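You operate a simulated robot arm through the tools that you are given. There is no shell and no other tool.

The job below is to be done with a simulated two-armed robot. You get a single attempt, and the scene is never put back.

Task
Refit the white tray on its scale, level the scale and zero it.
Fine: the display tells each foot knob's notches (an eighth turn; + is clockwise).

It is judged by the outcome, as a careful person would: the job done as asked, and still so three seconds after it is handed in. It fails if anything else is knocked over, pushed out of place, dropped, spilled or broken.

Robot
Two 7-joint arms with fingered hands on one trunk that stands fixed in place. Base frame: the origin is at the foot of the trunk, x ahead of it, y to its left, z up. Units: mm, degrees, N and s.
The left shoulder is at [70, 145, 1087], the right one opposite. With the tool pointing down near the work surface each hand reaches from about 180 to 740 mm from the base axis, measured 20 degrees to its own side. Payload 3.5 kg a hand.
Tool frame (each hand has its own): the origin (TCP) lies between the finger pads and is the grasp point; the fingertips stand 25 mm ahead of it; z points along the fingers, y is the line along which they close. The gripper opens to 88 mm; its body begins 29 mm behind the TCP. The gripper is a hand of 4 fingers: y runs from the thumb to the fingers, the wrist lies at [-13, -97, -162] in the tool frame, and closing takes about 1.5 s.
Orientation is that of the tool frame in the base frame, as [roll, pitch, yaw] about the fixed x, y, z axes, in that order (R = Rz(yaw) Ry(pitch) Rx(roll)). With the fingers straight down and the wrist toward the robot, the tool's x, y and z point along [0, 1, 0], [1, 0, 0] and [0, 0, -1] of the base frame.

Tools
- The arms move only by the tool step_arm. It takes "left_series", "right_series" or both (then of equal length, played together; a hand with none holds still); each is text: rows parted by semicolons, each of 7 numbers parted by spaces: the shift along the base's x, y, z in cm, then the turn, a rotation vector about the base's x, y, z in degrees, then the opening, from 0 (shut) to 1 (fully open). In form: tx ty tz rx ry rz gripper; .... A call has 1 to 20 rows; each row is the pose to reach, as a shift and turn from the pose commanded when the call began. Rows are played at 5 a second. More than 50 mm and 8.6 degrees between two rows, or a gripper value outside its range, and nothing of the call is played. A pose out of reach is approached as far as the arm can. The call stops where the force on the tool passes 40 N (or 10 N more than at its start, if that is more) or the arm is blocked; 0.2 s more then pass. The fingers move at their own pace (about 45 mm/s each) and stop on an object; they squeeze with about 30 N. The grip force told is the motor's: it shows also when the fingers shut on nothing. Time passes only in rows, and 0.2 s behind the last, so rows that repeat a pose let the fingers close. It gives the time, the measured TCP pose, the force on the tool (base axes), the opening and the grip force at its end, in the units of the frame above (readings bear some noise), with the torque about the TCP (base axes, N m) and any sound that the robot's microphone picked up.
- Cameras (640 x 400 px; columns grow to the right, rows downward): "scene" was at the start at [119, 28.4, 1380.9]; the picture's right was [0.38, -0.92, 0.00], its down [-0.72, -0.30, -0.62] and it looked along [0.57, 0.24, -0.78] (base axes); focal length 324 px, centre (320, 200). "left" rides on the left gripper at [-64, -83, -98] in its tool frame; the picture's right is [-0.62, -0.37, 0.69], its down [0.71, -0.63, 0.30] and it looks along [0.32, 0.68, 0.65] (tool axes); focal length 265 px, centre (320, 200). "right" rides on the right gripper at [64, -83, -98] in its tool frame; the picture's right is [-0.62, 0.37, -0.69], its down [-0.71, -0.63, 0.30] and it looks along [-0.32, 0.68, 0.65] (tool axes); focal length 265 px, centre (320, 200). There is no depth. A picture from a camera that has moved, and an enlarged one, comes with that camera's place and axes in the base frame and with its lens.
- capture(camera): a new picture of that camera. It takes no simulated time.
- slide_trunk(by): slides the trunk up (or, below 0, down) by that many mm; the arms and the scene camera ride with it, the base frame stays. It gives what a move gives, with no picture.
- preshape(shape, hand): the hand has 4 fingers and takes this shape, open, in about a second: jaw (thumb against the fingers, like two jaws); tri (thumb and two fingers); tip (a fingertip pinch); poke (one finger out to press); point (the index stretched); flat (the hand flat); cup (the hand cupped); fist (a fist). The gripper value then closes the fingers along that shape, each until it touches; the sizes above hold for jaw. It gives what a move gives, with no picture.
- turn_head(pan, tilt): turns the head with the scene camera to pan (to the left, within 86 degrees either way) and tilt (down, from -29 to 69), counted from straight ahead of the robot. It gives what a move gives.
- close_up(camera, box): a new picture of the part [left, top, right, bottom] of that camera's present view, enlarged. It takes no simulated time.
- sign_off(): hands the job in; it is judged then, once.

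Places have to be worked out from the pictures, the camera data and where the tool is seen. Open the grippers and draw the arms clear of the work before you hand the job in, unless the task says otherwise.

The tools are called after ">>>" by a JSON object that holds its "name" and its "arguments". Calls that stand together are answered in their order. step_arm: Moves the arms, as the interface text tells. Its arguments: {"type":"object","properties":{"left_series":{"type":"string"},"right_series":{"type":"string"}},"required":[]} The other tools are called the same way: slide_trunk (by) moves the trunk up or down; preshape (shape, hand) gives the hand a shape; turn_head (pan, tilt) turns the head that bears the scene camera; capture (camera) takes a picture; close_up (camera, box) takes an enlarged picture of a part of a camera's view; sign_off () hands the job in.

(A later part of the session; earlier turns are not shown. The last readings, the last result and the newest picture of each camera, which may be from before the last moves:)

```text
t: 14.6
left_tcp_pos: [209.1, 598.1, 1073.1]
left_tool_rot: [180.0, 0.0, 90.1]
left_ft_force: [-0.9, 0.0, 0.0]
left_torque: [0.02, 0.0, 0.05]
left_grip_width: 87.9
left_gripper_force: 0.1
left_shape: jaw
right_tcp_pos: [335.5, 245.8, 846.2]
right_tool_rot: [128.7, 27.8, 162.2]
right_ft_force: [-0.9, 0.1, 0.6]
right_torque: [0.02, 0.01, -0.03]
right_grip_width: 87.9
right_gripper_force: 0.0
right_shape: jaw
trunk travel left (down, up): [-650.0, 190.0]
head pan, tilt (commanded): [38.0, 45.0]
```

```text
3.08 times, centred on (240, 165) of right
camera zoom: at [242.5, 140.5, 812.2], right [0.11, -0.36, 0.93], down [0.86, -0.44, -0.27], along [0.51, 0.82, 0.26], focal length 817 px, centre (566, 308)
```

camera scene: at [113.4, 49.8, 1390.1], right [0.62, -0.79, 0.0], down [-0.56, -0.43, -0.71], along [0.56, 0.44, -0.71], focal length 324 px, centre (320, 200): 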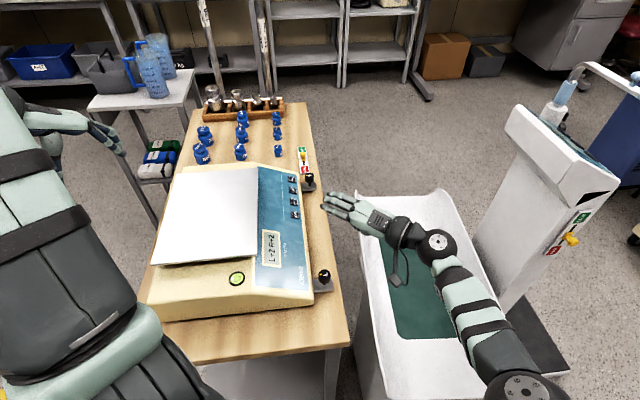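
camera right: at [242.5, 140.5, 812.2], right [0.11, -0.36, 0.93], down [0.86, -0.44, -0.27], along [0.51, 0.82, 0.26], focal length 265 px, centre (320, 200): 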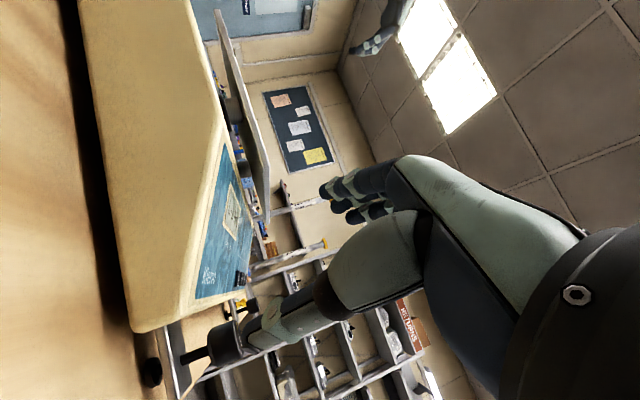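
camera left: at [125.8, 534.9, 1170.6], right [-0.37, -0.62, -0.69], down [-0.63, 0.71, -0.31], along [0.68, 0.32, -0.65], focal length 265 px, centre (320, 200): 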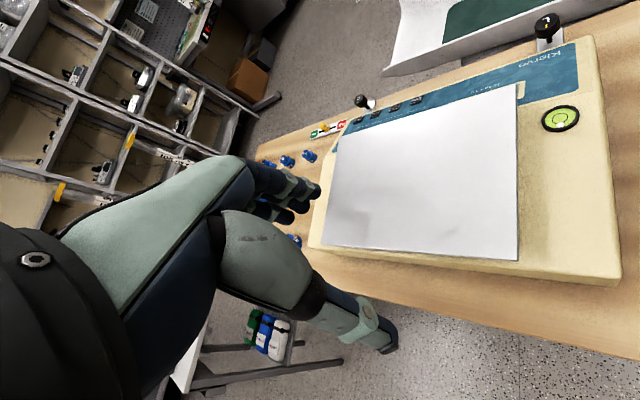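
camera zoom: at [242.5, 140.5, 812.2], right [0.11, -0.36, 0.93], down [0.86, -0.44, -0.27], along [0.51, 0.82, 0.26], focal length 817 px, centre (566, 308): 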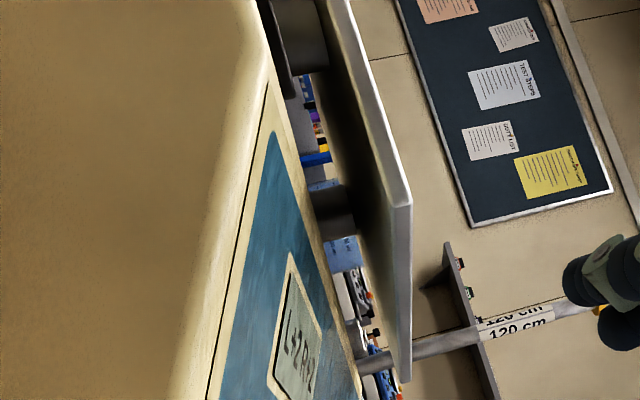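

>>> {"name": "close_up", "arguments": {"camera": "right", "box": [215, 75, 265, 125]}}

>>> {"name": "close_up", "arguments": {"camera": "right", "box": [225, 150, 275, 200]}}

>>> {"name": "close_up", "arguments": {"camera": "right", "box": [210, 5, 260, 85]}}

>>> {"name": "close_up", "arguments": {"camera": "right", "box": [140, 290, 260, 400]}}

```text
8.00 times, centred on (240, 100) of right
camera zoom: at [242.5, 140.5, 812.2], right [0.11, -0.36, 0.93], down [0.86, -0.44, -0.27], along [0.51, 0.82, 0.26], focal length 2123 px, centre (960, 1000)
```

zoom: 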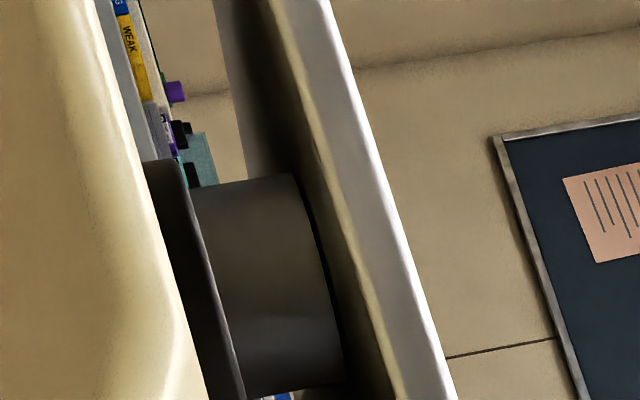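

```text
8.00 times, centred on (250, 175) of right
camera zoom: at [242.5, 140.5, 812.2], right [0.11, -0.36, 0.93], down [0.86, -0.44, -0.27], along [0.51, 0.82, 0.26], focal length 2123 px, centre (880, 400)
```

zoom: 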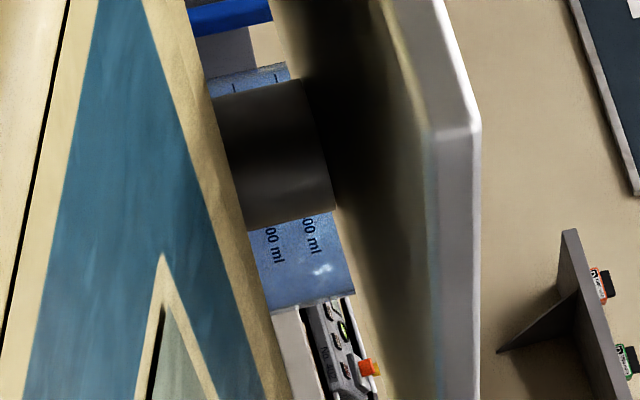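

```text
5.00 times, centred on (235, 45) of right
camera zoom: at [242.5, 140.5, 812.2], right [0.11, -0.36, 0.93], down [0.86, -0.44, -0.27], along [0.51, 0.82, 0.26], focal length 1327 px, centre (745, 975)
```

zoom: 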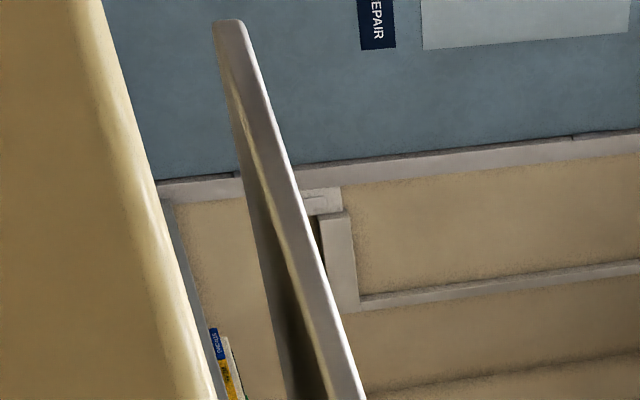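

```text
3.64 times, centred on (200, 345) of right
camera zoom: at [242.5, 140.5, 812.2], right [0.11, -0.36, 0.93], down [0.86, -0.44, -0.27], along [0.51, 0.82, 0.26], focal length 965 px, centre (756, -327)
```

zoom: 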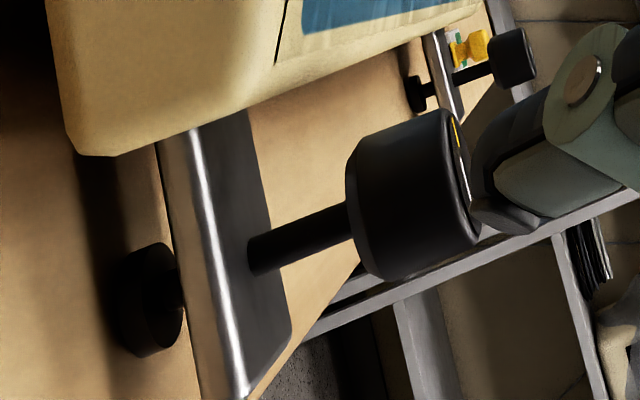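

The posts triangulate to the tray's own centre, so only a gentle physical test will tell whether the tray's pegs are merely standing on the body. I close the left hand and bring it, thumb side toward the tray, above the front edge middle while the right camera watches underneath.

>>> {"name": "step_arm", "arguments": {"left_series": "3.8 -2.1 0 0 0 -6.4 0; 7.7 -4.2 0 0 0 -12.9 0; 11.5 -6.3 0 0 0 -19.3 0; 15.4 -8.4 -1 0 0 -25.7 0; 19.2 -10.5 -3 0 0 -32.1 0; 23 -12.6 -6 0 0 -38.6 0; 26.9 -14.7 -9 0 0 -45 0; 26.9 -14.7 -11 0 0 -45 0"}}

>>> {"name": "capture", "arguments": {"camera": "scene"}}

>>> {"name": "capture", "arguments": {"camera": "left"}}

>>> {"name": "capture", "arguments": {"camera": "right"}}

```text
refused: row 6 steps farther than a row can; nothing moved
```

```text
taken
camera scene: at [113.4, 49.7, 1390.0], right [0.62, -0.79, 0.0], down [-0.56, -0.44, -0.71], along [0.56, 0.44, -0.71], focal length 324 px, centre (320, 200)
```

scene: 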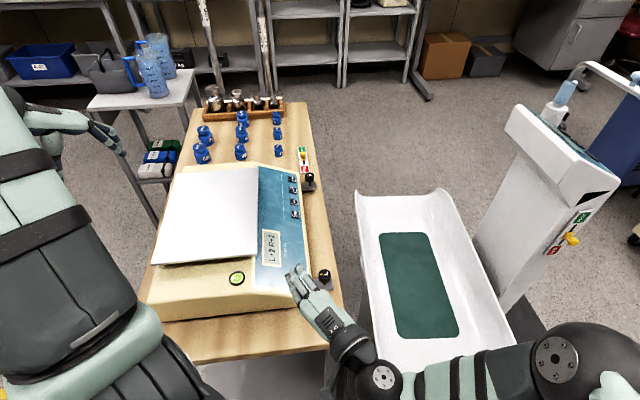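

```text
taken
camera left: at [127.2, 532.9, 1171.5], right [-0.37, -0.62, -0.69], down [-0.63, 0.71, -0.3], along [0.68, 0.32, -0.65], focal length 265 px, centre (320, 200)
```

left: 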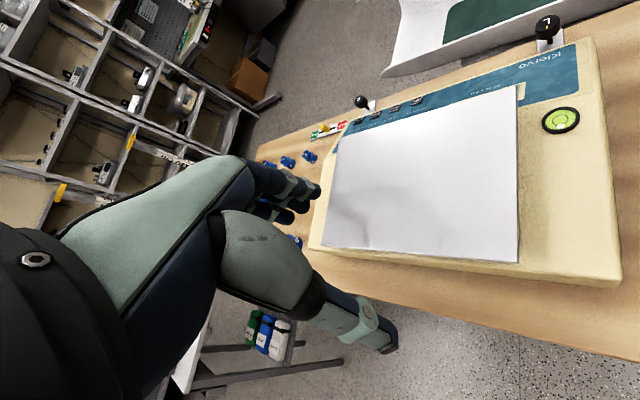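

```text
taken
camera right: at [242.5, 140.5, 812.2], right [0.11, -0.36, 0.93], down [0.86, -0.44, -0.27], along [0.51, 0.82, 0.26], focal length 265 px, centre (320, 200)
```

right: 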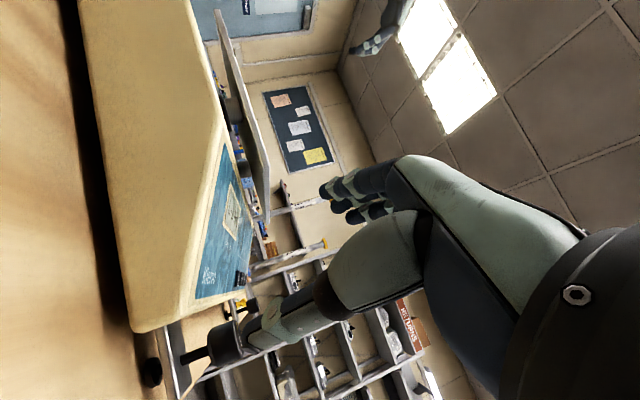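

The row was a bit too long and nothing moved; I resend it with shorter steps.

>>> {"name": "step_arm", "arguments": {"left_series": "3.8 -2.1 0 0 0 -6.4 0; 7.7 -4.2 0 0 0 -12.9 0; 11.5 -6.3 0 0 0 -19.3 0; 15.4 -8.4 -1 0 0 -25.7 0; 19.2 -10.5 -3 0 0 -32.1 0; 23 -12.6 -5 0 0 -38.6 0; 26.9 -14.7 -7 0 0 -45 0; 26.9 -14.7 -11 0 0 -45 0"}}

>>> {"name": "capture", "arguments": {"camera": "scene"}}

>>> {"name": "capture", "arguments": {"camera": "left"}}

>>> {"name": "capture", "arguments": {"camera": "right"}}

```text
t: 16.4
left_tcp_pos: [481.5, 450.1, 963.4]
left_tool_rot: [179.9, 0.0, 44.9]
left_ft_force: [0.0, 0.6, -0.1]
left_torque: [0.0, -0.03, 0.03]
left_grip_width: 0.0
left_gripper_force: 30.1
left_shape: jaw
right_tcp_pos: [335.4, 246.9, 846.4]
right_tool_rot: [128.8, 27.8, 162.3]
right_ft_force: [-0.4, 0.0, 0.2]
right_torque: [-0.03, 0.01, -0.03]
right_grip_width: 87.9
right_gripper_force: 0.0
right_shape: jaw
trunk travel left (down, up): [-650.0, 190.0]
head pan, tilt (commanded): [38.0, 45.0]
```

```text
taken
camera scene: at [113.3, 50.6, 1390.0], right [0.62, -0.79, 0.0], down [-0.56, -0.44, -0.71], along [0.56, 0.43, -0.71], focal length 324 px, centre (320, 200)
```

scene: 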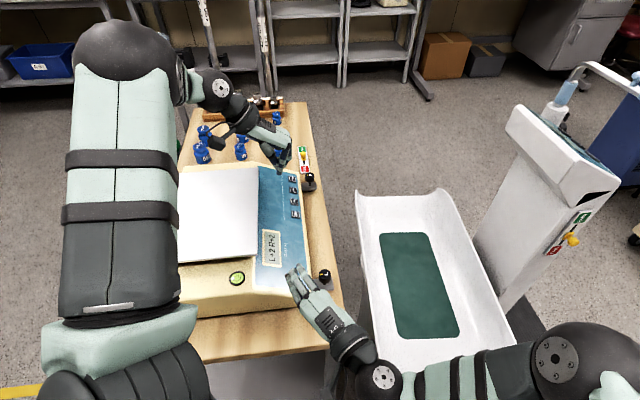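

```text
taken
camera left: at [376.5, 463.8, 1061.2], right [-0.7, -0.18, -0.69], down [0.06, 0.95, -0.31], along [0.71, -0.26, -0.65], focal length 265 px, centre (320, 200)
```

left: 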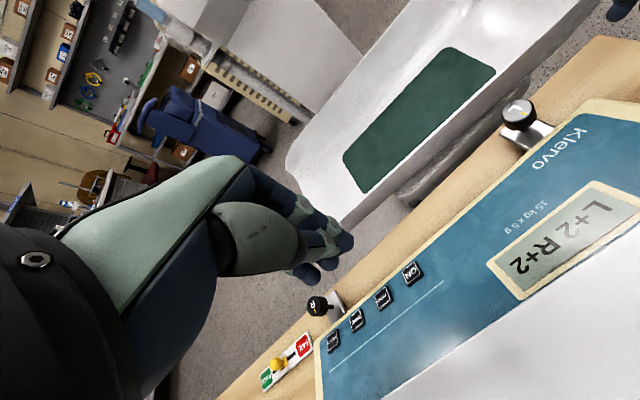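

```text
taken
camera right: at [242.4, 141.1, 812.3], right [0.11, -0.36, 0.93], down [0.86, -0.44, -0.27], along [0.5, 0.82, 0.26], focal length 265 px, centre (320, 200)
```

right: 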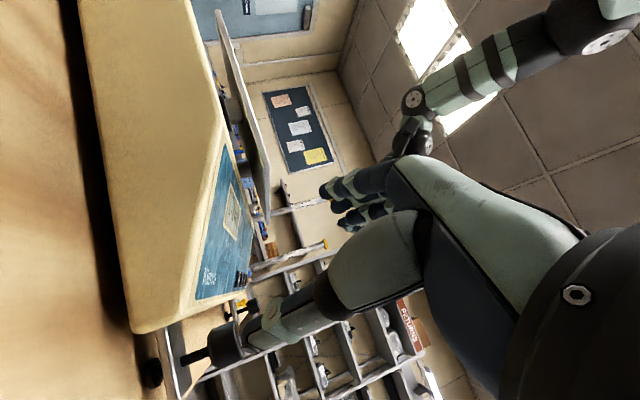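

The closed left hand is above the panel, about 58 mm in front of the tray's front edge. I lower it until the tips are at tray height.

>>> {"name": "step_arm", "arguments": {"left_series": "0 0 -4 0 0 0 0; 0 0 -8 0 0 0 0; 0 0 -10 0 0 0 0; 0 0 -10.8 0 0 0 0"}}

>>> {"name": "capture", "arguments": {"camera": "scene"}}

>>> {"name": "close_up", "arguments": {"camera": "scene", "box": [200, 130, 340, 280]}}

>>> {"name": "capture", "arguments": {"camera": "left"}}

>>> {"name": "close_up", "arguments": {"camera": "right", "box": [200, 60, 360, 220]}}

```text
t: 17.4
left_tcp_pos: [480.6, 450.8, 857.7]
left_tool_rot: [180.0, 0.0, 45.1]
left_ft_force: [-1.2, -0.2, -0.1]
left_torque: [-0.02, 0.01, 0.01]
left_grip_width: 0.0
left_gripper_force: 30.1
left_shape: jaw
right_tcp_pos: [336.6, 246.9, 846.4]
right_tool_rot: [128.8, 27.8, 162.4]
right_ft_force: [0.0, 0.2, -0.4]
right_torque: [0.04, -0.02, 0.03]
right_grip_width: 87.9
right_gripper_force: 0.0
right_shape: jaw
trunk travel left (down, up): [-650.0, 190.0]
head pan, tilt (commanded): [38.0, 45.0]
```

```text
taken
camera scene: at [113.6, 50.1, 1390.0], right [0.62, -0.79, 0.0], down [-0.56, -0.44, -0.71], along [0.56, 0.44, -0.71], focal length 324 px, centre (320, 200)
```

scene: 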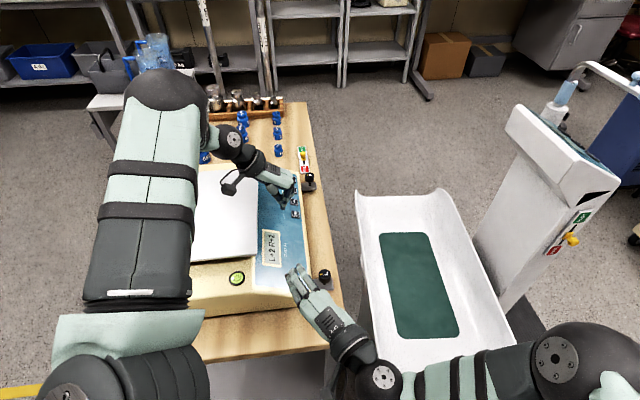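

```text
2.67 times, centred on (270, 205) of scene
camera zoom: at [113.6, 50.1, 1390.0], right [0.62, -0.79, 0.0], down [-0.56, -0.44, -0.71], along [0.56, 0.44, -0.71], focal length 865 px, centre (453, 187)
```

zoom: 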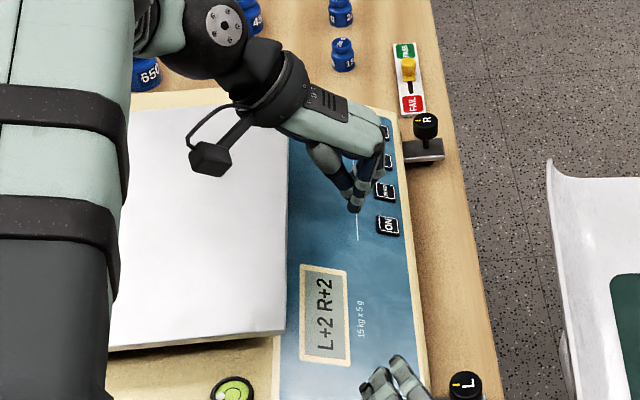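

```text
taken
camera left: at [376.1, 464.0, 953.7], right [-0.7, -0.18, -0.69], down [0.06, 0.95, -0.3], along [0.71, -0.25, -0.65], focal length 265 px, centre (320, 200)
```

left: 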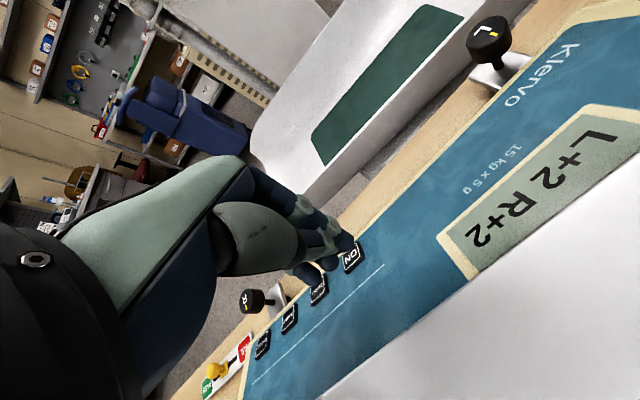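

```text
2.50 times, centred on (280, 140) of right
camera zoom: at [242.6, 140.8, 812.3], right [0.11, -0.36, 0.93], down [0.86, -0.44, -0.27], along [0.5, 0.82, 0.26], focal length 664 px, centre (420, 350)
```

zoom: 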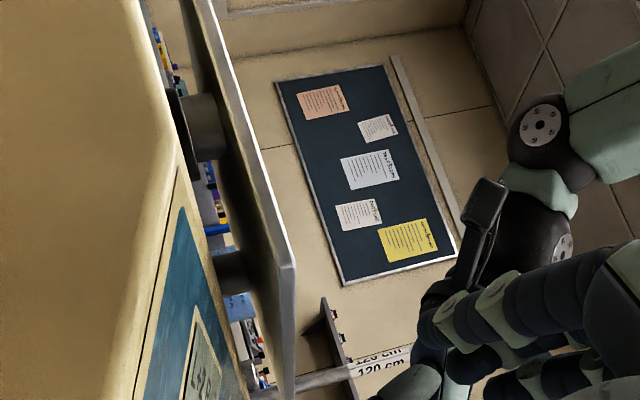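

Tips are at about (481, 449, 833), level with the tray edge and clear of the panel. I approach the front edge slowly toward −f, watching force.

>>> {"name": "step_arm", "arguments": {"left_series": "-0.7 0.7 0 0 0 0 0; -1.4 1.4 0 0 0 0 0; -1.6 1.6 0 0 0 0 0; -1.8 1.8 0 0 0 0 0"}}

>>> {"name": "close_up", "arguments": {"camera": "scene", "box": [220, 150, 320, 260]}}

>>> {"name": "close_up", "arguments": {"camera": "right", "box": [200, 60, 360, 220]}}

```text
t: 18.4
left_tcp_pos: [462.5, 468.5, 856.1]
left_tool_rot: [-179.9, 0.0, 45.0]
left_ft_force: [-0.9, 0.7, -0.3]
left_torque: [0.0, 0.0, -0.01]
left_grip_width: 0.2
left_gripper_force: 30.2
left_shape: jaw
right_tcp_pos: [335.0, 245.8, 845.5]
right_tool_rot: [128.7, 27.8, 162.2]
right_ft_force: [-0.1, -0.4, 0.8]
right_torque: [-0.03, 0.02, -0.02]
right_grip_width: 87.8
right_gripper_force: 0.0
right_shape: jaw
trunk travel left (down, up): [-650.0, 190.0]
head pan, tilt (commanded): [38.0, 45.0]
```

```text
3.64 times, centred on (270, 205) of scene
camera zoom: at [113.2, 50.0, 1390.0], right [0.62, -0.79, 0.0], down [-0.56, -0.44, -0.71], along [0.56, 0.44, -0.71], focal length 1180 px, centre (502, 182)
```

zoom: 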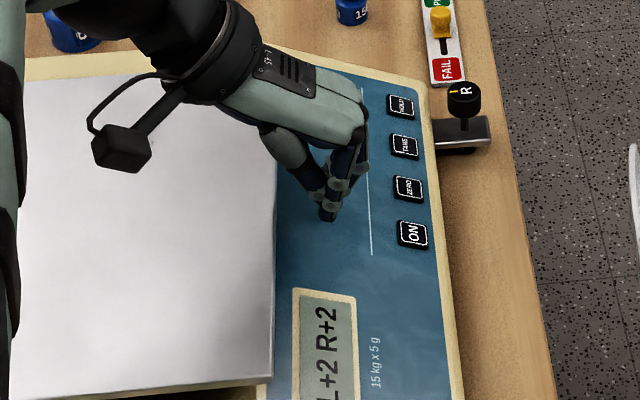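

```text
2.50 times, centred on (280, 140) of right
camera zoom: at [242.4, 140.7, 812.3], right [0.11, -0.36, 0.93], down [0.86, -0.44, -0.27], along [0.5, 0.82, 0.26], focal length 664 px, centre (420, 350)
```

zoom: 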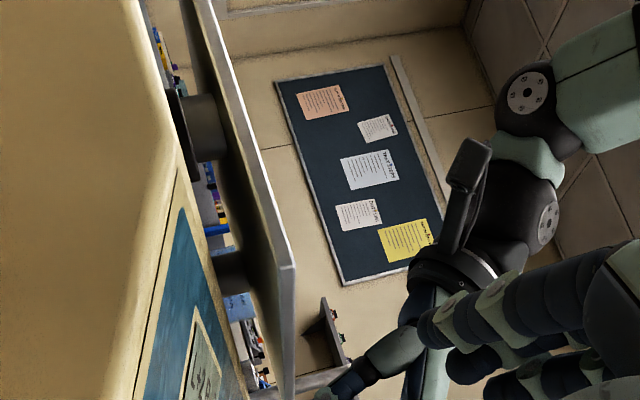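

No contact yet; the thumb is still about 20–30 mm from the edge. I continue in smaller steps.

>>> {"name": "step_arm", "arguments": {"left_series": "-0.35 0.35 0 0 0 0 0; -0.7 0.7 0 0 0 0 0; -0.85 0.85 0 0 0 0 0; -1.0 1.0 0 0 0 0 0"}}

>>> {"name": "close_up", "arguments": {"camera": "scene", "box": [230, 160, 300, 240]}}

>>> {"name": "close_up", "arguments": {"camera": "left", "box": [200, 180, 480, 400]}}

```text
t: 19.4
left_tcp_pos: [451.5, 477.7, 856.6]
left_tool_rot: [-180.0, -0.1, 45.0]
left_ft_force: [0.4, 0.5, -0.1]
left_torque: [-0.01, 0.03, 0.01]
left_grip_width: 0.0
left_gripper_force: 30.2
left_shape: jaw
right_tcp_pos: [335.0, 246.6, 846.1]
right_tool_rot: [128.7, 27.8, 162.2]
right_ft_force: [0.7, 0.6, -0.9]
right_torque: [-0.01, 0.0, -0.01]
right_grip_width: 88.2
right_gripper_force: 0.1
right_shape: jaw
trunk travel left (down, up): [-650.0, 190.0]
head pan, tilt (commanded): [38.0, 45.0]
```

```text
5.00 times, centred on (265, 200) of scene
camera zoom: at [113.2, 49.9, 1390.0], right [0.62, -0.79, 0.0], down [-0.56, -0.44, -0.71], along [0.56, 0.44, -0.71], focal length 1622 px, centre (595, 200)
```

zoom: 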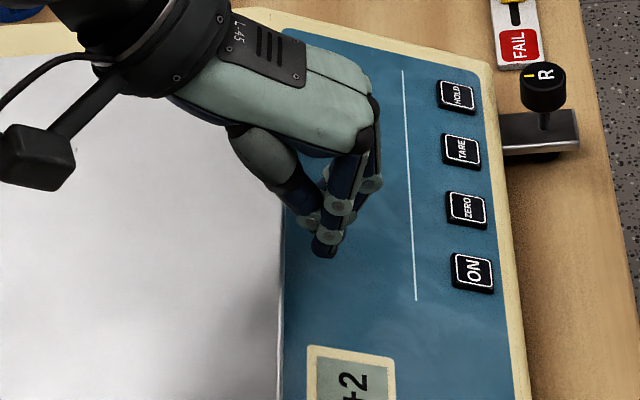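

```text
1.82 times, centred on (340, 290) of left
camera zoom: at [347.4, 491.2, 954.2], right [-0.7, -0.18, -0.69], down [0.06, 0.95, -0.3], along [0.71, -0.25, -0.65], focal length 483 px, centre (284, 36)
```

zoom: 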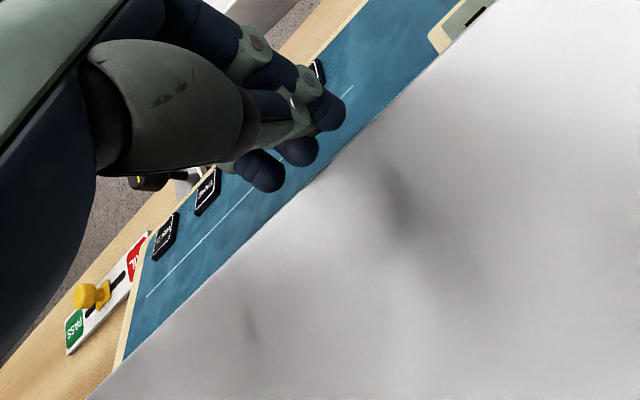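

The thumb is now close to the tray's front edge with no contact force. I go on 4 mm at a time.

>>> {"name": "step_arm", "arguments": {"left_series": "-0.14 0.14 0 0 0 0 0; -0.28 0.28 0 0 0 0 0; -0.28 0.28 0 0 0 0 0"}}

>>> {"name": "close_up", "arguments": {"camera": "left", "box": [280, 200, 420, 310]}}

```text
t: 20.2
left_tcp_pos: [448.8, 480.5, 855.6]
left_tool_rot: [-179.9, 0.0, 45.0]
left_ft_force: [0.8, -0.3, 0.1]
left_torque: [-0.03, -0.02, -0.03]
left_grip_width: 0.0
left_gripper_force: 29.6
left_shape: jaw
right_tcp_pos: [335.1, 246.7, 846.1]
right_tool_rot: [128.8, 27.8, 162.3]
right_ft_force: [0.9, 0.3, 0.1]
right_torque: [-0.01, 0.03, 0.0]
right_grip_width: 87.7
right_gripper_force: 0.1
right_shape: jaw
trunk travel left (down, up): [-650.0, 190.0]
head pan, tilt (commanded): [38.0, 45.0]
```

```text
3.64 times, centred on (350, 255) of left
camera zoom: at [344.6, 494.0, 954.1], right [-0.7, -0.18, -0.69], down [0.06, 0.95, -0.3], along [0.71, -0.25, -0.65], focal length 965 px, centre (211, 0)
```

zoom: 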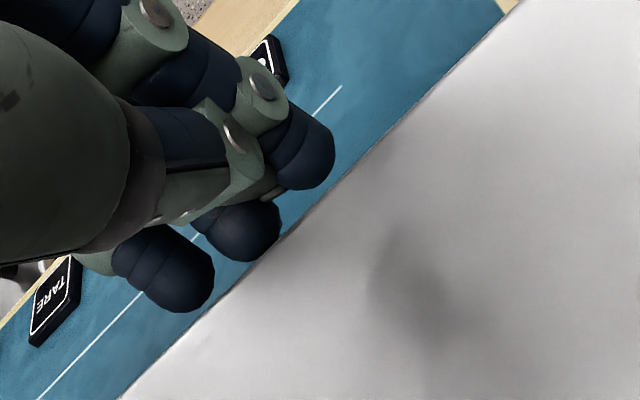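

Still no contact (forces within noise); the tips are now almost at the edge. Another 4 mm.

>>> {"name": "step_arm", "arguments": {"left_series": "-0.14 0.14 0 0 0 0 0; -0.28 0.28 0 0 0 0 0; -0.28 0.28 0 0 0 0 0"}}

>>> {"name": "close_up", "arguments": {"camera": "left", "box": [280, 200, 420, 310]}}

>>> {"name": "close_up", "arguments": {"camera": "right", "box": [200, 60, 300, 180]}}

```text
t: 21.0
left_tcp_pos: [446.4, 482.9, 856.1]
left_tool_rot: [-179.9, 0.0, 45.0]
left_ft_force: [0.7, -0.1, -0.1]
left_torque: [0.02, -0.01, -0.01]
left_grip_width: 0.1
left_gripper_force: 29.9
left_shape: jaw
right_tcp_pos: [335.4, 247.3, 845.9]
right_tool_rot: [128.8, 27.8, 162.3]
right_ft_force: [0.4, -0.7, 1.2]
right_torque: [0.03, -0.03, 0.0]
right_grip_width: 87.9
right_gripper_force: 0.1
right_shape: jaw
trunk travel left (down, up): [-650.0, 190.0]
head pan, tilt (commanded): [38.0, 45.0]
```

```text
3.64 times, centred on (350, 255) of left
camera zoom: at [341.9, 496.7, 954.4], right [-0.7, -0.18, -0.69], down [0.06, 0.95, -0.3], along [0.71, -0.25, -0.65], focal length 965 px, centre (211, 0)
```

zoom: 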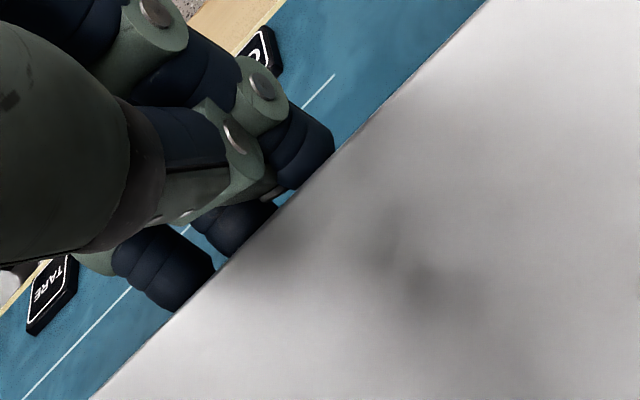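

```text
3.33 times, centred on (250, 120) of right
camera zoom: at [242.5, 140.6, 812.3], right [0.11, -0.36, 0.93], down [0.86, -0.44, -0.27], along [0.5, 0.82, 0.26], focal length 885 px, centre (553, 467)
```

zoom: 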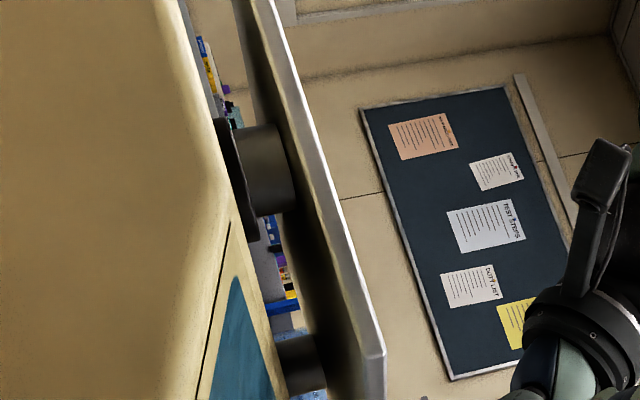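

The tips are partly hidden behind the edge, so contact is imminent. I advance 2 mm at a time and read the force.

>>> {"name": "step_arm", "arguments": {"left_series": "-0.1 0.1 0 0 0 0 0; -0.2 0.2 0 0 0 0 0"}}

>>> {"name": "close_up", "arguments": {"camera": "left", "box": [280, 200, 420, 310]}}

```text
t: 21.6
left_tcp_pos: [445.2, 484.8, 855.4]
left_tool_rot: [179.9, 0.0, 44.9]
left_ft_force: [1.2, -1.7, 0.4]
left_torque: [-0.02, 0.0, -0.07]
left_grip_width: 0.0
left_gripper_force: 30.2
left_shape: jaw
right_tcp_pos: [334.6, 245.3, 846.8]
right_tool_rot: [128.7, 27.8, 162.1]
right_ft_force: [0.2, -0.2, 0.5]
right_torque: [0.03, 0.01, -0.01]
right_grip_width: 87.8
right_gripper_force: 0.0
right_shape: jaw
trunk travel left (down, up): [-650.0, 190.0]
head pan, tilt (commanded): [38.0, 45.0]
```

```text
3.64 times, centred on (350, 255) of left
camera zoom: at [340.8, 498.1, 954.2], right [-0.7, -0.18, -0.69], down [0.06, 0.95, -0.3], along [0.71, -0.26, -0.65], focal length 965 px, centre (211, 0)
```

zoom: 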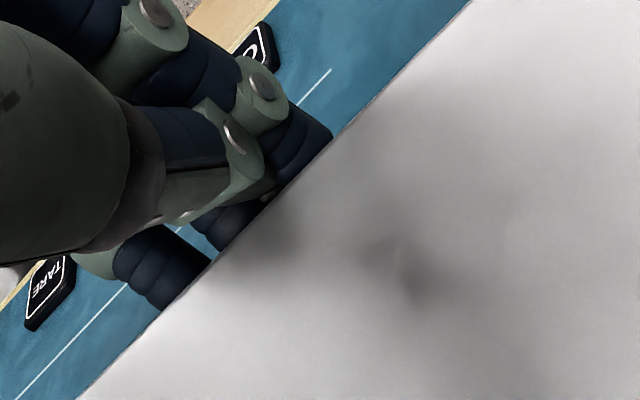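

The force now shows about 2 N along +f: contact with the tray's front edge at TCP f ≈ −28. I push 2 mm more to see whether the tray slides or resists.

>>> {"name": "step_arm", "arguments": {"left_series": "-0.07 0.07 0 0 0 0 0; -0.14 0.14 0 0 0 0 0; -0.14 0.14 0 0 0 0 0"}}

>>> {"name": "close_up", "arguments": {"camera": "right", "box": [200, 60, 300, 180]}}

>>> {"name": "close_up", "arguments": {"camera": "left", "box": [280, 200, 420, 310]}}

```text
t: 22.4
left_tcp_pos: [443.1, 486.5, 856.0]
left_tool_rot: [-180.0, 0.0, 44.9]
left_ft_force: [3.9, -4.6, -0.7]
left_torque: [-0.09, -0.09, -0.1]
left_grip_width: 0.0
left_gripper_force: 29.6
left_shape: jaw
right_tcp_pos: [336.5, 245.3, 844.8]
right_tool_rot: [128.6, 27.7, 162.1]
right_ft_force: [-0.3, -1.1, -0.2]
right_torque: [0.0, 0.02, -0.03]
right_grip_width: 87.9
right_gripper_force: 0.1
right_shape: jaw
trunk travel left (down, up): [-650.0, 190.0]
head pan, tilt (commanded): [38.0, 45.0]
```

```text
3.33 times, centred on (250, 120) of right
camera zoom: at [243.1, 140.0, 812.2], right [0.11, -0.36, 0.93], down [0.86, -0.44, -0.27], along [0.51, 0.82, 0.26], focal length 885 px, centre (553, 467)
```

zoom: 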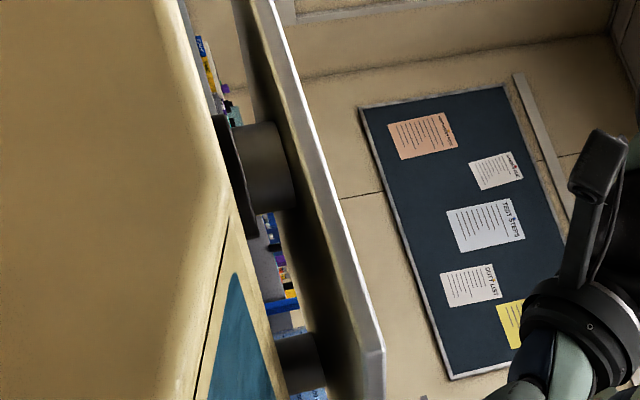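

```text
3.64 times, centred on (350, 255) of left
camera zoom: at [339.5, 499.2, 954.5], right [-0.7, -0.18, -0.69], down [0.06, 0.95, -0.3], along [0.71, -0.25, -0.65], focal length 965 px, centre (211, 0)
```

zoom: 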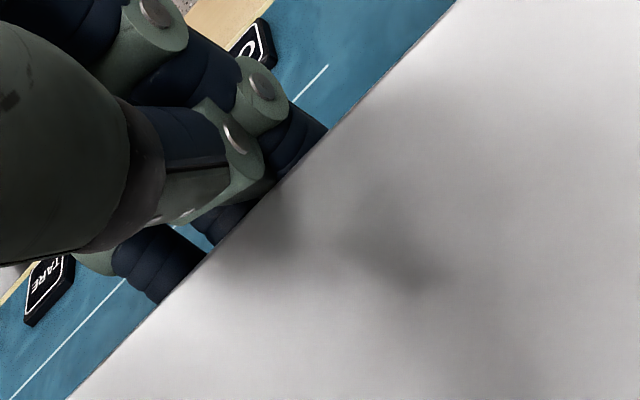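

The push force is about 6 N after 2–3 mm. I compare the right camera at the same strong zoom as before to see what moved: tray, posts or body.

>>> {"name": "close_up", "arguments": {"camera": "right", "box": [215, 75, 265, 125]}}

>>> {"name": "close_up", "arguments": {"camera": "right", "box": [225, 150, 275, 200]}}

>>> {"name": "close_up", "arguments": {"camera": "right", "box": [210, 5, 260, 85]}}

```text
8.00 times, centred on (240, 100) of right
camera zoom: at [243.1, 140.0, 812.2], right [0.11, -0.36, 0.93], down [0.86, -0.44, -0.27], along [0.51, 0.82, 0.26], focal length 2123 px, centre (960, 1000)
```

zoom: 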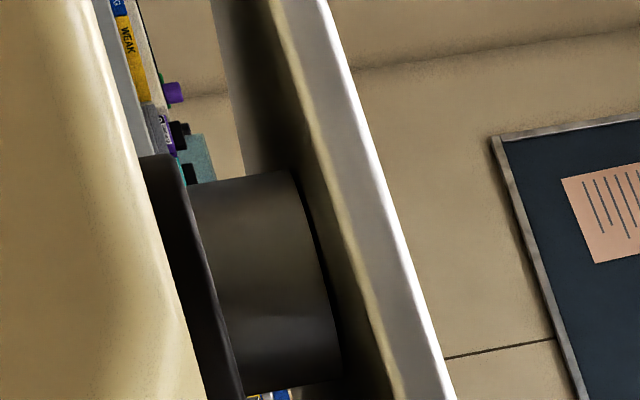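

```text
8.00 times, centred on (250, 175) of right
camera zoom: at [243.1, 140.0, 812.2], right [0.11, -0.36, 0.93], down [0.86, -0.44, -0.27], along [0.51, 0.82, 0.26], focal length 2123 px, centre (880, 400)
```

zoom: 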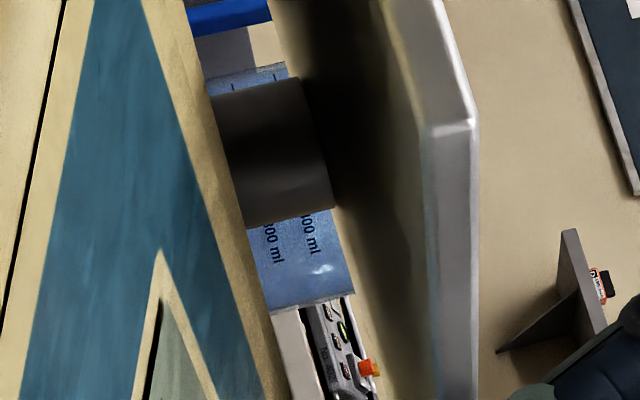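

```text
5.00 times, centred on (235, 45) of right
camera zoom: at [243.1, 140.0, 812.2], right [0.11, -0.36, 0.93], down [0.86, -0.44, -0.27], along [0.51, 0.82, 0.26], focal length 1327 px, centre (745, 975)
```

zoom: 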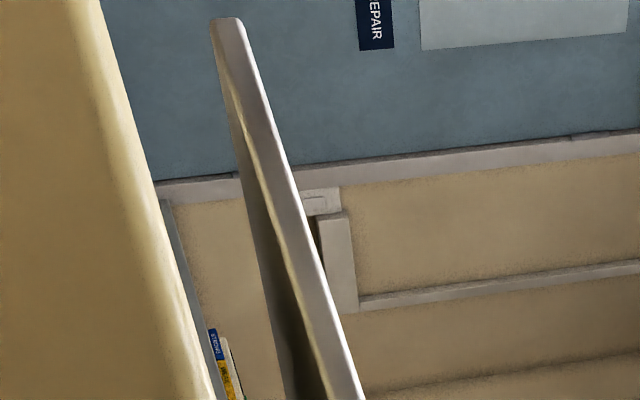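

Everything in view shifted by the same half millimetre or so, so at 6 N the tray has not slid on the body. I push about 1.5 mm more (staying near 10 N) and compare again.

>>> {"name": "step_arm", "arguments": {"left_series": "-0.06 0.06 0 0 0 0 0; -0.12 0.12 0 0 0 0 0; -0.12 0.12 0 0 0 0 0"}}

>>> {"name": "close_up", "arguments": {"camera": "right", "box": [225, 150, 275, 200]}}

>>> {"name": "close_up", "arguments": {"camera": "scene", "box": [200, 210, 300, 300]}}

```text
t: 23.2
left_tcp_pos: [442.9, 486.4, 856.8]
left_tool_rot: [-180.0, 0.0, 44.9]
left_ft_force: [6.8, -8.1, 0.7]
left_torque: [-0.1, -0.08, -0.16]
left_grip_width: 0.0
left_gripper_force: 29.9
left_shape: jaw
right_tcp_pos: [336.0, 246.6, 845.6]
right_tool_rot: [128.8, 27.7, 162.2]
right_ft_force: [-0.5, -0.1, -0.4]
right_torque: [0.02, 0.01, -0.01]
right_grip_width: 88.1
right_gripper_force: 0.0
right_shape: jaw
trunk travel left (down, up): [-650.0, 190.0]
head pan, tilt (commanded): [38.0, 45.0]
```

```text
8.00 times, centred on (250, 175) of right
camera zoom: at [243.3, 139.6, 812.3], right [0.11, -0.36, 0.93], down [0.86, -0.44, -0.27], along [0.51, 0.82, 0.26], focal length 2123 px, centre (880, 400)
```

zoom: 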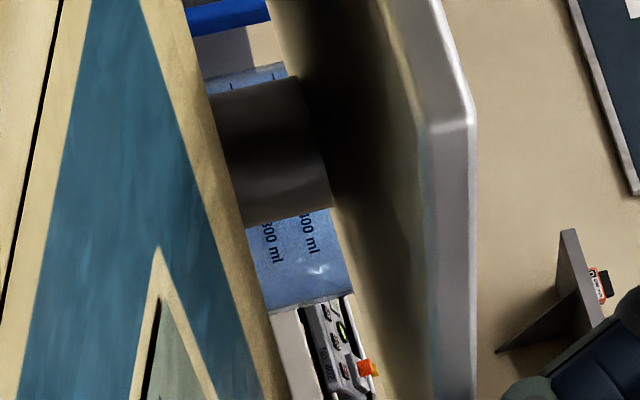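

```text
4.44 times, centred on (250, 255) of scene
camera zoom: at [114.8, 48.0, 1389.9], right [0.62, -0.79, 0.0], down [-0.56, -0.43, -0.71], along [0.56, 0.44, -0.71], focal length 1442 px, centre (631, -44)
```

zoom: 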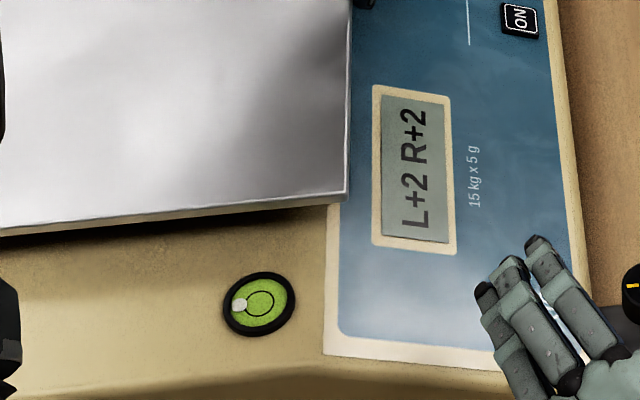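

The tray took 10.5 N without moving at all (only the robot's own trunk leaned), so this plate is firmly seated. I back the left hand off and take a closer look at the other white tray (with the green mat) and what it stands on.

>>> {"name": "step_arm", "arguments": {"left_series": "0.5 -0.5 0 0 0 0 0; 2 -2 1 0 0 0 0; 4 -4 4 0 0 0 0; 4 -4 8 0 0 0 0; 4 -4 12 0 0 0 0; 4 -4 15 0 0 0 0"}}

>>> {"name": "turn_head", "arguments": {"pan": 5, "tilt": 52}}

>>> {"name": "capture", "arguments": {"camera": "scene"}}

```text
t: 24.6
left_tcp_pos: [480.7, 447.0, 1007.1]
left_tool_rot: [-179.9, 0.0, 45.0]
left_ft_force: [0.4, 1.1, -1.0]
left_torque: [-0.02, 0.0, 0.0]
left_grip_width: 0.1
left_gripper_force: 30.0
left_shape: jaw
right_tcp_pos: [334.4, 247.1, 846.8]
right_tool_rot: [128.9, 27.9, 162.2]
right_ft_force: [0.5, 0.2, 0.2]
right_torque: [0.02, 0.01, -0.01]
right_grip_width: 87.9
right_gripper_force: 0.1
right_shape: jaw
trunk travel left (down, up): [-650.0, 190.0]
head pan, tilt (commanded): [38.0, 45.0]
```

```text
t: 25.6
left_tcp_pos: [481.1, 448.7, 1006.3]
left_tool_rot: [-180.0, 0.0, 45.0]
left_ft_force: [0.2, -0.5, 0.3]
left_torque: [0.03, 0.0, 0.01]
left_grip_width: 0.1
left_gripper_force: 29.8
left_shape: jaw
right_tcp_pos: [334.7, 247.2, 846.9]
right_tool_rot: [128.7, 27.8, 162.1]
right_ft_force: [0.7, -0.3, 0.4]
right_torque: [0.01, 0.02, -0.01]
right_grip_width: 88.0
right_gripper_force: 0.1
right_shape: jaw
trunk travel left (down, up): [-650.0, 190.0]
head pan, tilt (commanded): [5.0, 52.0]
```

```text
taken
camera scene: at [124.0, 6.3, 1380.5], right [0.09, -1.0, 0.0], down [-0.78, -0.07, -0.62], along [0.61, 0.05, -0.79], focal length 324 px, centre (320, 200)
```

scene: 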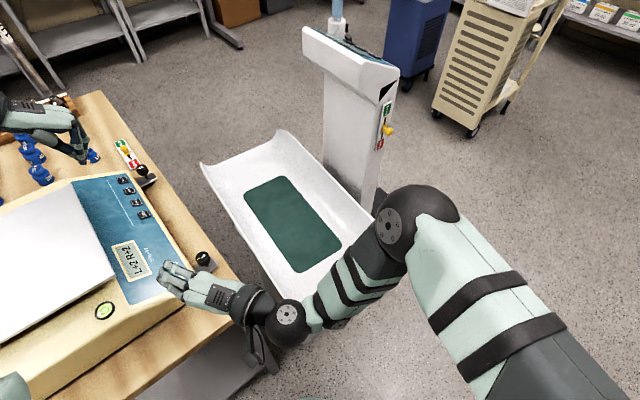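

The right arm blocks the view of the other tray. I lift it and swing it back to the right to see that tray, its stand and the column.

>>> {"name": "step_arm", "arguments": {"right_series": "-1 -3 2 0 0 0 1; -2 -6 5 0 0 0 1; -2 -9 8 0 0 -5 1; -2 -13 10 0 0 -10 1; -2 -17 12 0 0 -15 1; -2 -21 14 0 0 -20 1; -2 -25 16 0 0 -26 1; -2 -29 18 0 0 -32 1; -2 -33 19 0 0 -38 1; -2 -37 20 0 0 -44 1; -2 -41 20 0 0 -50 1; -2 -45 20 0 0 -56 1"}}

>>> {"name": "capture", "arguments": {"camera": "scene"}}

>>> {"name": "capture", "arguments": {"camera": "right"}}

```text
t: 28.2
left_tcp_pos: [480.5, 448.1, 1007.2]
left_tool_rot: [-180.0, -0.1, 45.0]
left_ft_force: [-0.1, -0.9, -0.6]
left_torque: [0.02, -0.01, 0.02]
left_grip_width: 0.1
left_gripper_force: 29.5
left_shape: jaw
right_tcp_pos: [419.0, -225.7, 907.5]
right_tool_rot: [128.6, 27.8, 107.0]
right_ft_force: [-0.2, -1.1, 0.6]
right_torque: [-0.01, 0.04, 0.01]
right_grip_width: 87.6
right_gripper_force: 0.1
right_shape: jaw
right hand out of reach, approached as far as the arm can: row 5, 6, 7, 8, 9, 10, 11, 12
trunk travel left (down, up): [-650.0, 190.0]
head pan, tilt (commanded): [5.0, 52.0]
```

```text
taken
camera scene: at [122.3, 5.1, 1380.7], right [0.09, -1.0, 0.0], down [-0.78, -0.07, -0.62], along [0.61, 0.05, -0.79], focal length 324 px, centre (320, 200)
```

scene: 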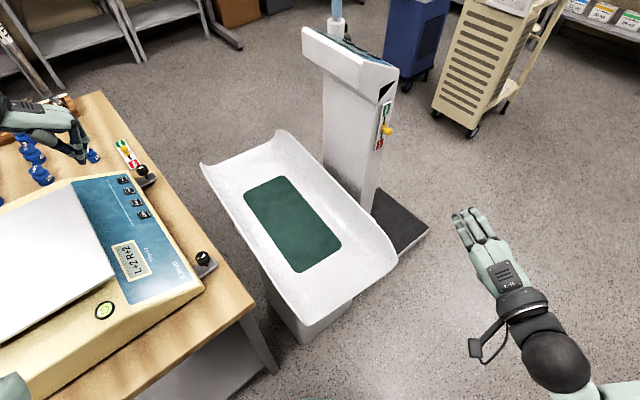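

```text
taken
camera right: at [279.5, -210.2, 873.7], right [-0.24, -0.29, 0.93], down [0.13, -0.95, -0.27], along [0.96, 0.06, 0.26], focal length 265 px, centre (320, 200)
```

right: 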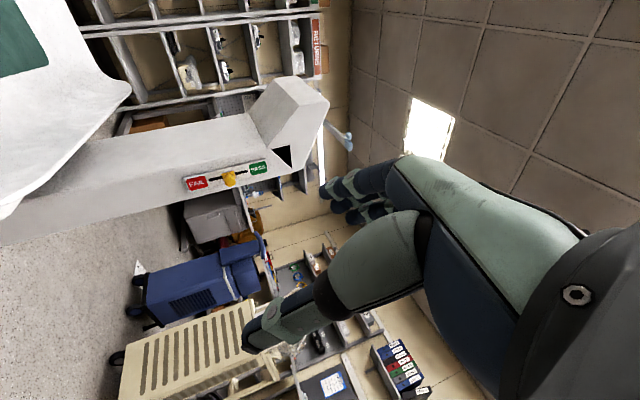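

Now I have a clear view of the other white tray; I zoom in on it, its base box and the column head.

>>> {"name": "close_up", "arguments": {"camera": "scene", "box": [190, 120, 440, 350]}}

>>> {"name": "close_up", "arguments": {"camera": "scene", "box": [290, 10, 440, 160]}}

>>> {"name": "close_up", "arguments": {"camera": "right", "box": [0, 0, 340, 240]}}

>>> {"name": "close_up", "arguments": {"camera": "scene", "box": [230, 230, 400, 350]}}

```text
1.74 times, centred on (315, 235) of scene
camera zoom: at [122.3, 5.1, 1380.7], right [0.09, -1.0, 0.0], down [-0.78, -0.07, -0.62], along [0.61, 0.05, -0.79], focal length 564 px, centre (329, 139)
```

zoom: 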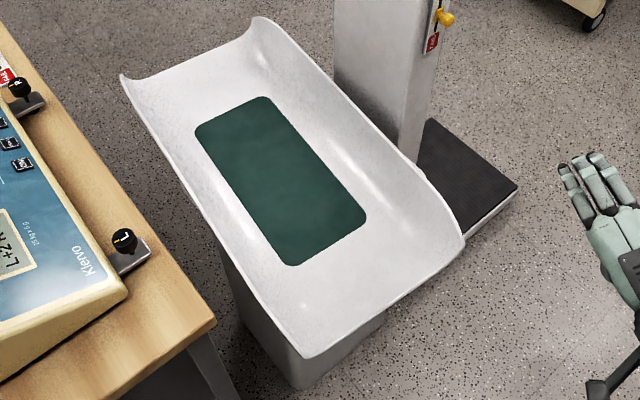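

```text
2.67 times, centred on (365, 85) of scene
camera zoom: at [122.3, 5.1, 1380.7], right [0.09, -1.0, 0.0], down [-0.78, -0.07, -0.62], along [0.61, 0.05, -0.79], focal length 865 px, centre (200, 507)
```

zoom: 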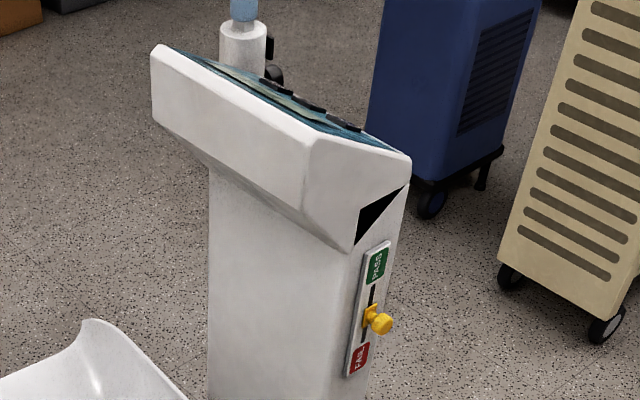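

```text
1.67 times, centred on (170, 120) of right
camera zoom: at [279.5, -210.2, 873.7], right [-0.24, -0.29, 0.93], down [0.13, -0.95, -0.27], along [0.96, 0.06, 0.26], focal length 442 px, centre (570, 333)
```

zoom: 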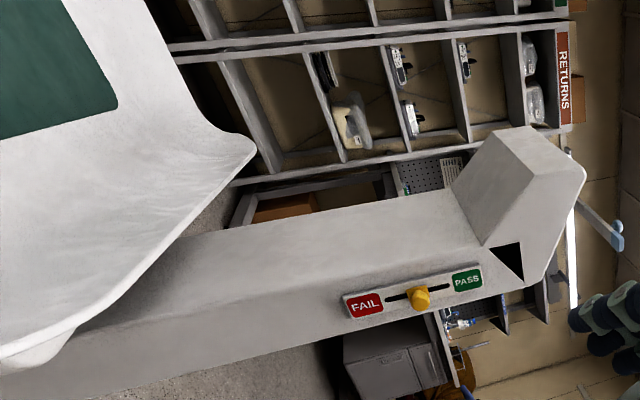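

```text
3.33 times, centred on (315, 290) of scene
camera zoom: at [122.3, 5.1, 1380.7], right [0.09, -1.0, 0.0], down [-0.78, -0.07, -0.62], along [0.61, 0.05, -0.79], focal length 1081 px, centre (337, -100)
```

zoom: 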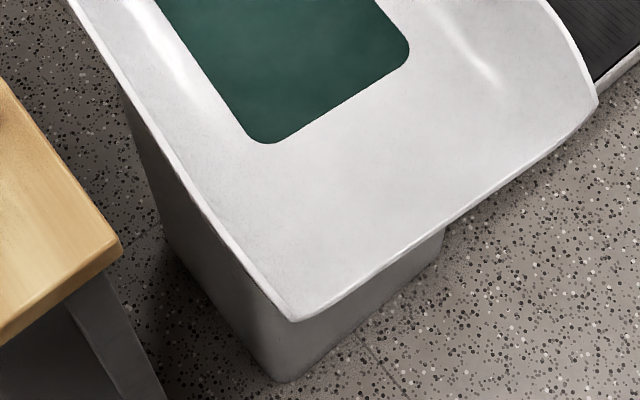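

The other white tray is a 580 × 275 mm trough with a green mat at z ≈ 630, on a plain pedestal beside the bench. The left camera looks that way now, so I check its underside and pedestal from there.

>>> {"name": "capture", "arguments": {"camera": "left"}}

>>> {"name": "close_up", "arguments": {"camera": "left", "box": [260, 0, 640, 240]}}

```text
taken
camera left: at [376.3, 461.0, 1105.9], right [-0.7, -0.18, -0.69], down [0.06, 0.95, -0.3], along [0.71, -0.25, -0.65], focal length 265 px, centre (320, 200)
```

left: 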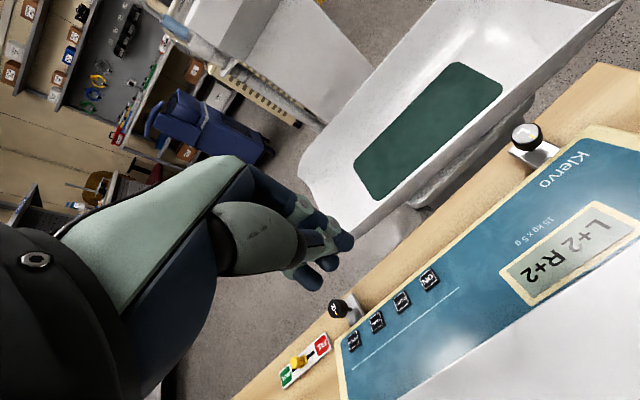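

```text
1.67 times, centred on (450, 120) of left
camera zoom: at [376.3, 461.0, 1105.9], right [-0.7, -0.18, -0.69], down [0.06, 0.95, -0.3], along [0.71, -0.25, -0.65], focal length 442 px, centre (103, 333)
```

zoom: 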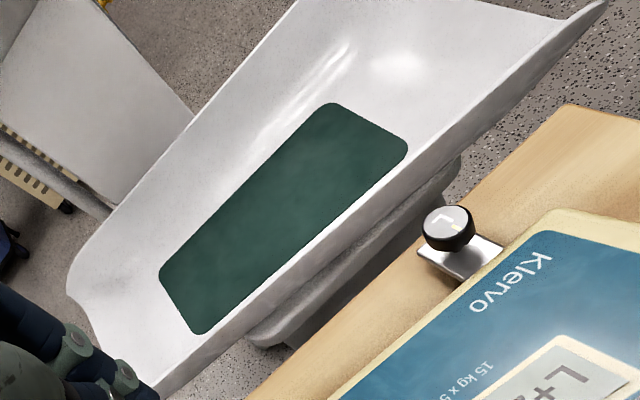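

The second tray has its own moulded base under it. I turn and lower the right hand to see that base from the side for a display, knobs or misfit.

>>> {"name": "step_arm", "arguments": {"right_series": "-1 1.5 0 -0.5 8 0 1; -2 3 0 -1 16 0 1; -3 5 0 -1.5 24 0 1; -4 7 -1 -2 32 0 1; -5 9 -2 -2.5 40 0 1"}}

>>> {"name": "step_arm", "arguments": {"right_series": "-0.5 1 0 0 0 8 1; -1 2 -1 0 0 16 1; -2 4 -3 0 0 24 1; -3 5 -5 0 0 32 1"}}

>>> {"name": "capture", "arguments": {"camera": "right"}}

>>> {"name": "capture", "arguments": {"camera": "scene"}}

```text
t: 29.4
left_tcp_pos: [479.6, 455.7, 1003.4]
left_tool_rot: [179.6, 0.4, 45.0]
left_ft_force: [0.6, 0.9, 0.0]
left_torque: [-0.06, -0.04, -0.01]
left_grip_width: 0.0
left_gripper_force: 30.0
left_shape: jaw
right_tcp_pos: [414.0, -131.9, 885.7]
right_tool_rot: [168.1, 11.6, 118.5]
right_ft_force: [-0.2, -0.3, -0.7]
right_torque: [-0.03, 0.01, -0.02]
right_grip_width: 87.8
right_gripper_force: 0.0
right_shape: jaw
right hand out of reach, approached as far as the arm can: row 1, 2, 3, 4, 5
trunk travel left (down, up): [-650.0, 190.0]
head pan, tilt (commanded): [5.0, 52.0]
```

```text
t: 30.4
left_tcp_pos: [481.8, 448.1, 1007.9]
left_tool_rot: [-179.8, 0.0, 45.0]
left_ft_force: [0.0, 0.2, 0.2]
left_torque: [-0.01, 0.03, -0.02]
left_grip_width: 0.1
left_gripper_force: 30.7
left_shape: jaw
right_tcp_pos: [384.5, -83.4, 834.0]
right_tool_rot: [168.9, 13.4, 153.2]
right_ft_force: [0.3, -0.2, -0.8]
right_torque: [-0.01, 0.01, 0.01]
right_grip_width: 88.0
right_gripper_force: 0.1
right_shape: jaw
trunk travel left (down, up): [-650.0, 190.0]
head pan, tilt (commanded): [5.0, 52.0]
```

```text
taken
camera right: at [266.5, -135.0, 895.9], right [0.49, 0.01, 0.87], down [0.45, -0.86, -0.24], along [0.75, 0.51, -0.42], focal length 265 px, centre (320, 200)
```

right: 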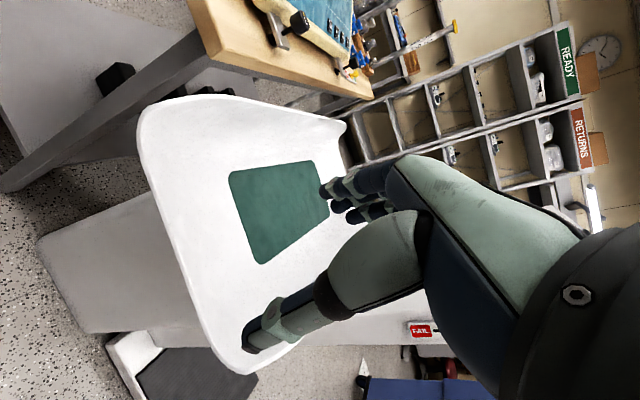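

```text
taken
camera scene: at [124.7, 5.1, 1380.4], right [0.09, -1.0, 0.0], down [-0.79, -0.07, -0.62], along [0.61, 0.05, -0.79], focal length 324 px, centre (320, 200)
```

scene: 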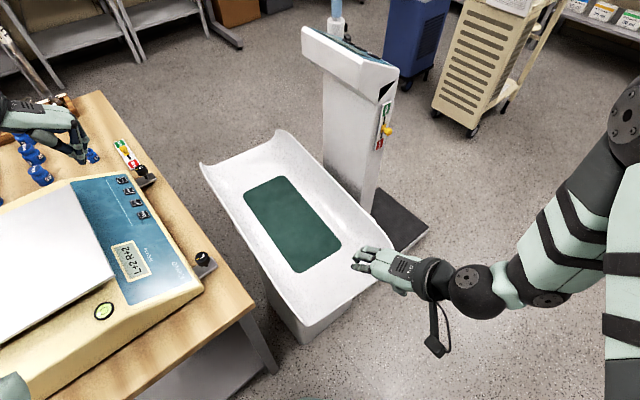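

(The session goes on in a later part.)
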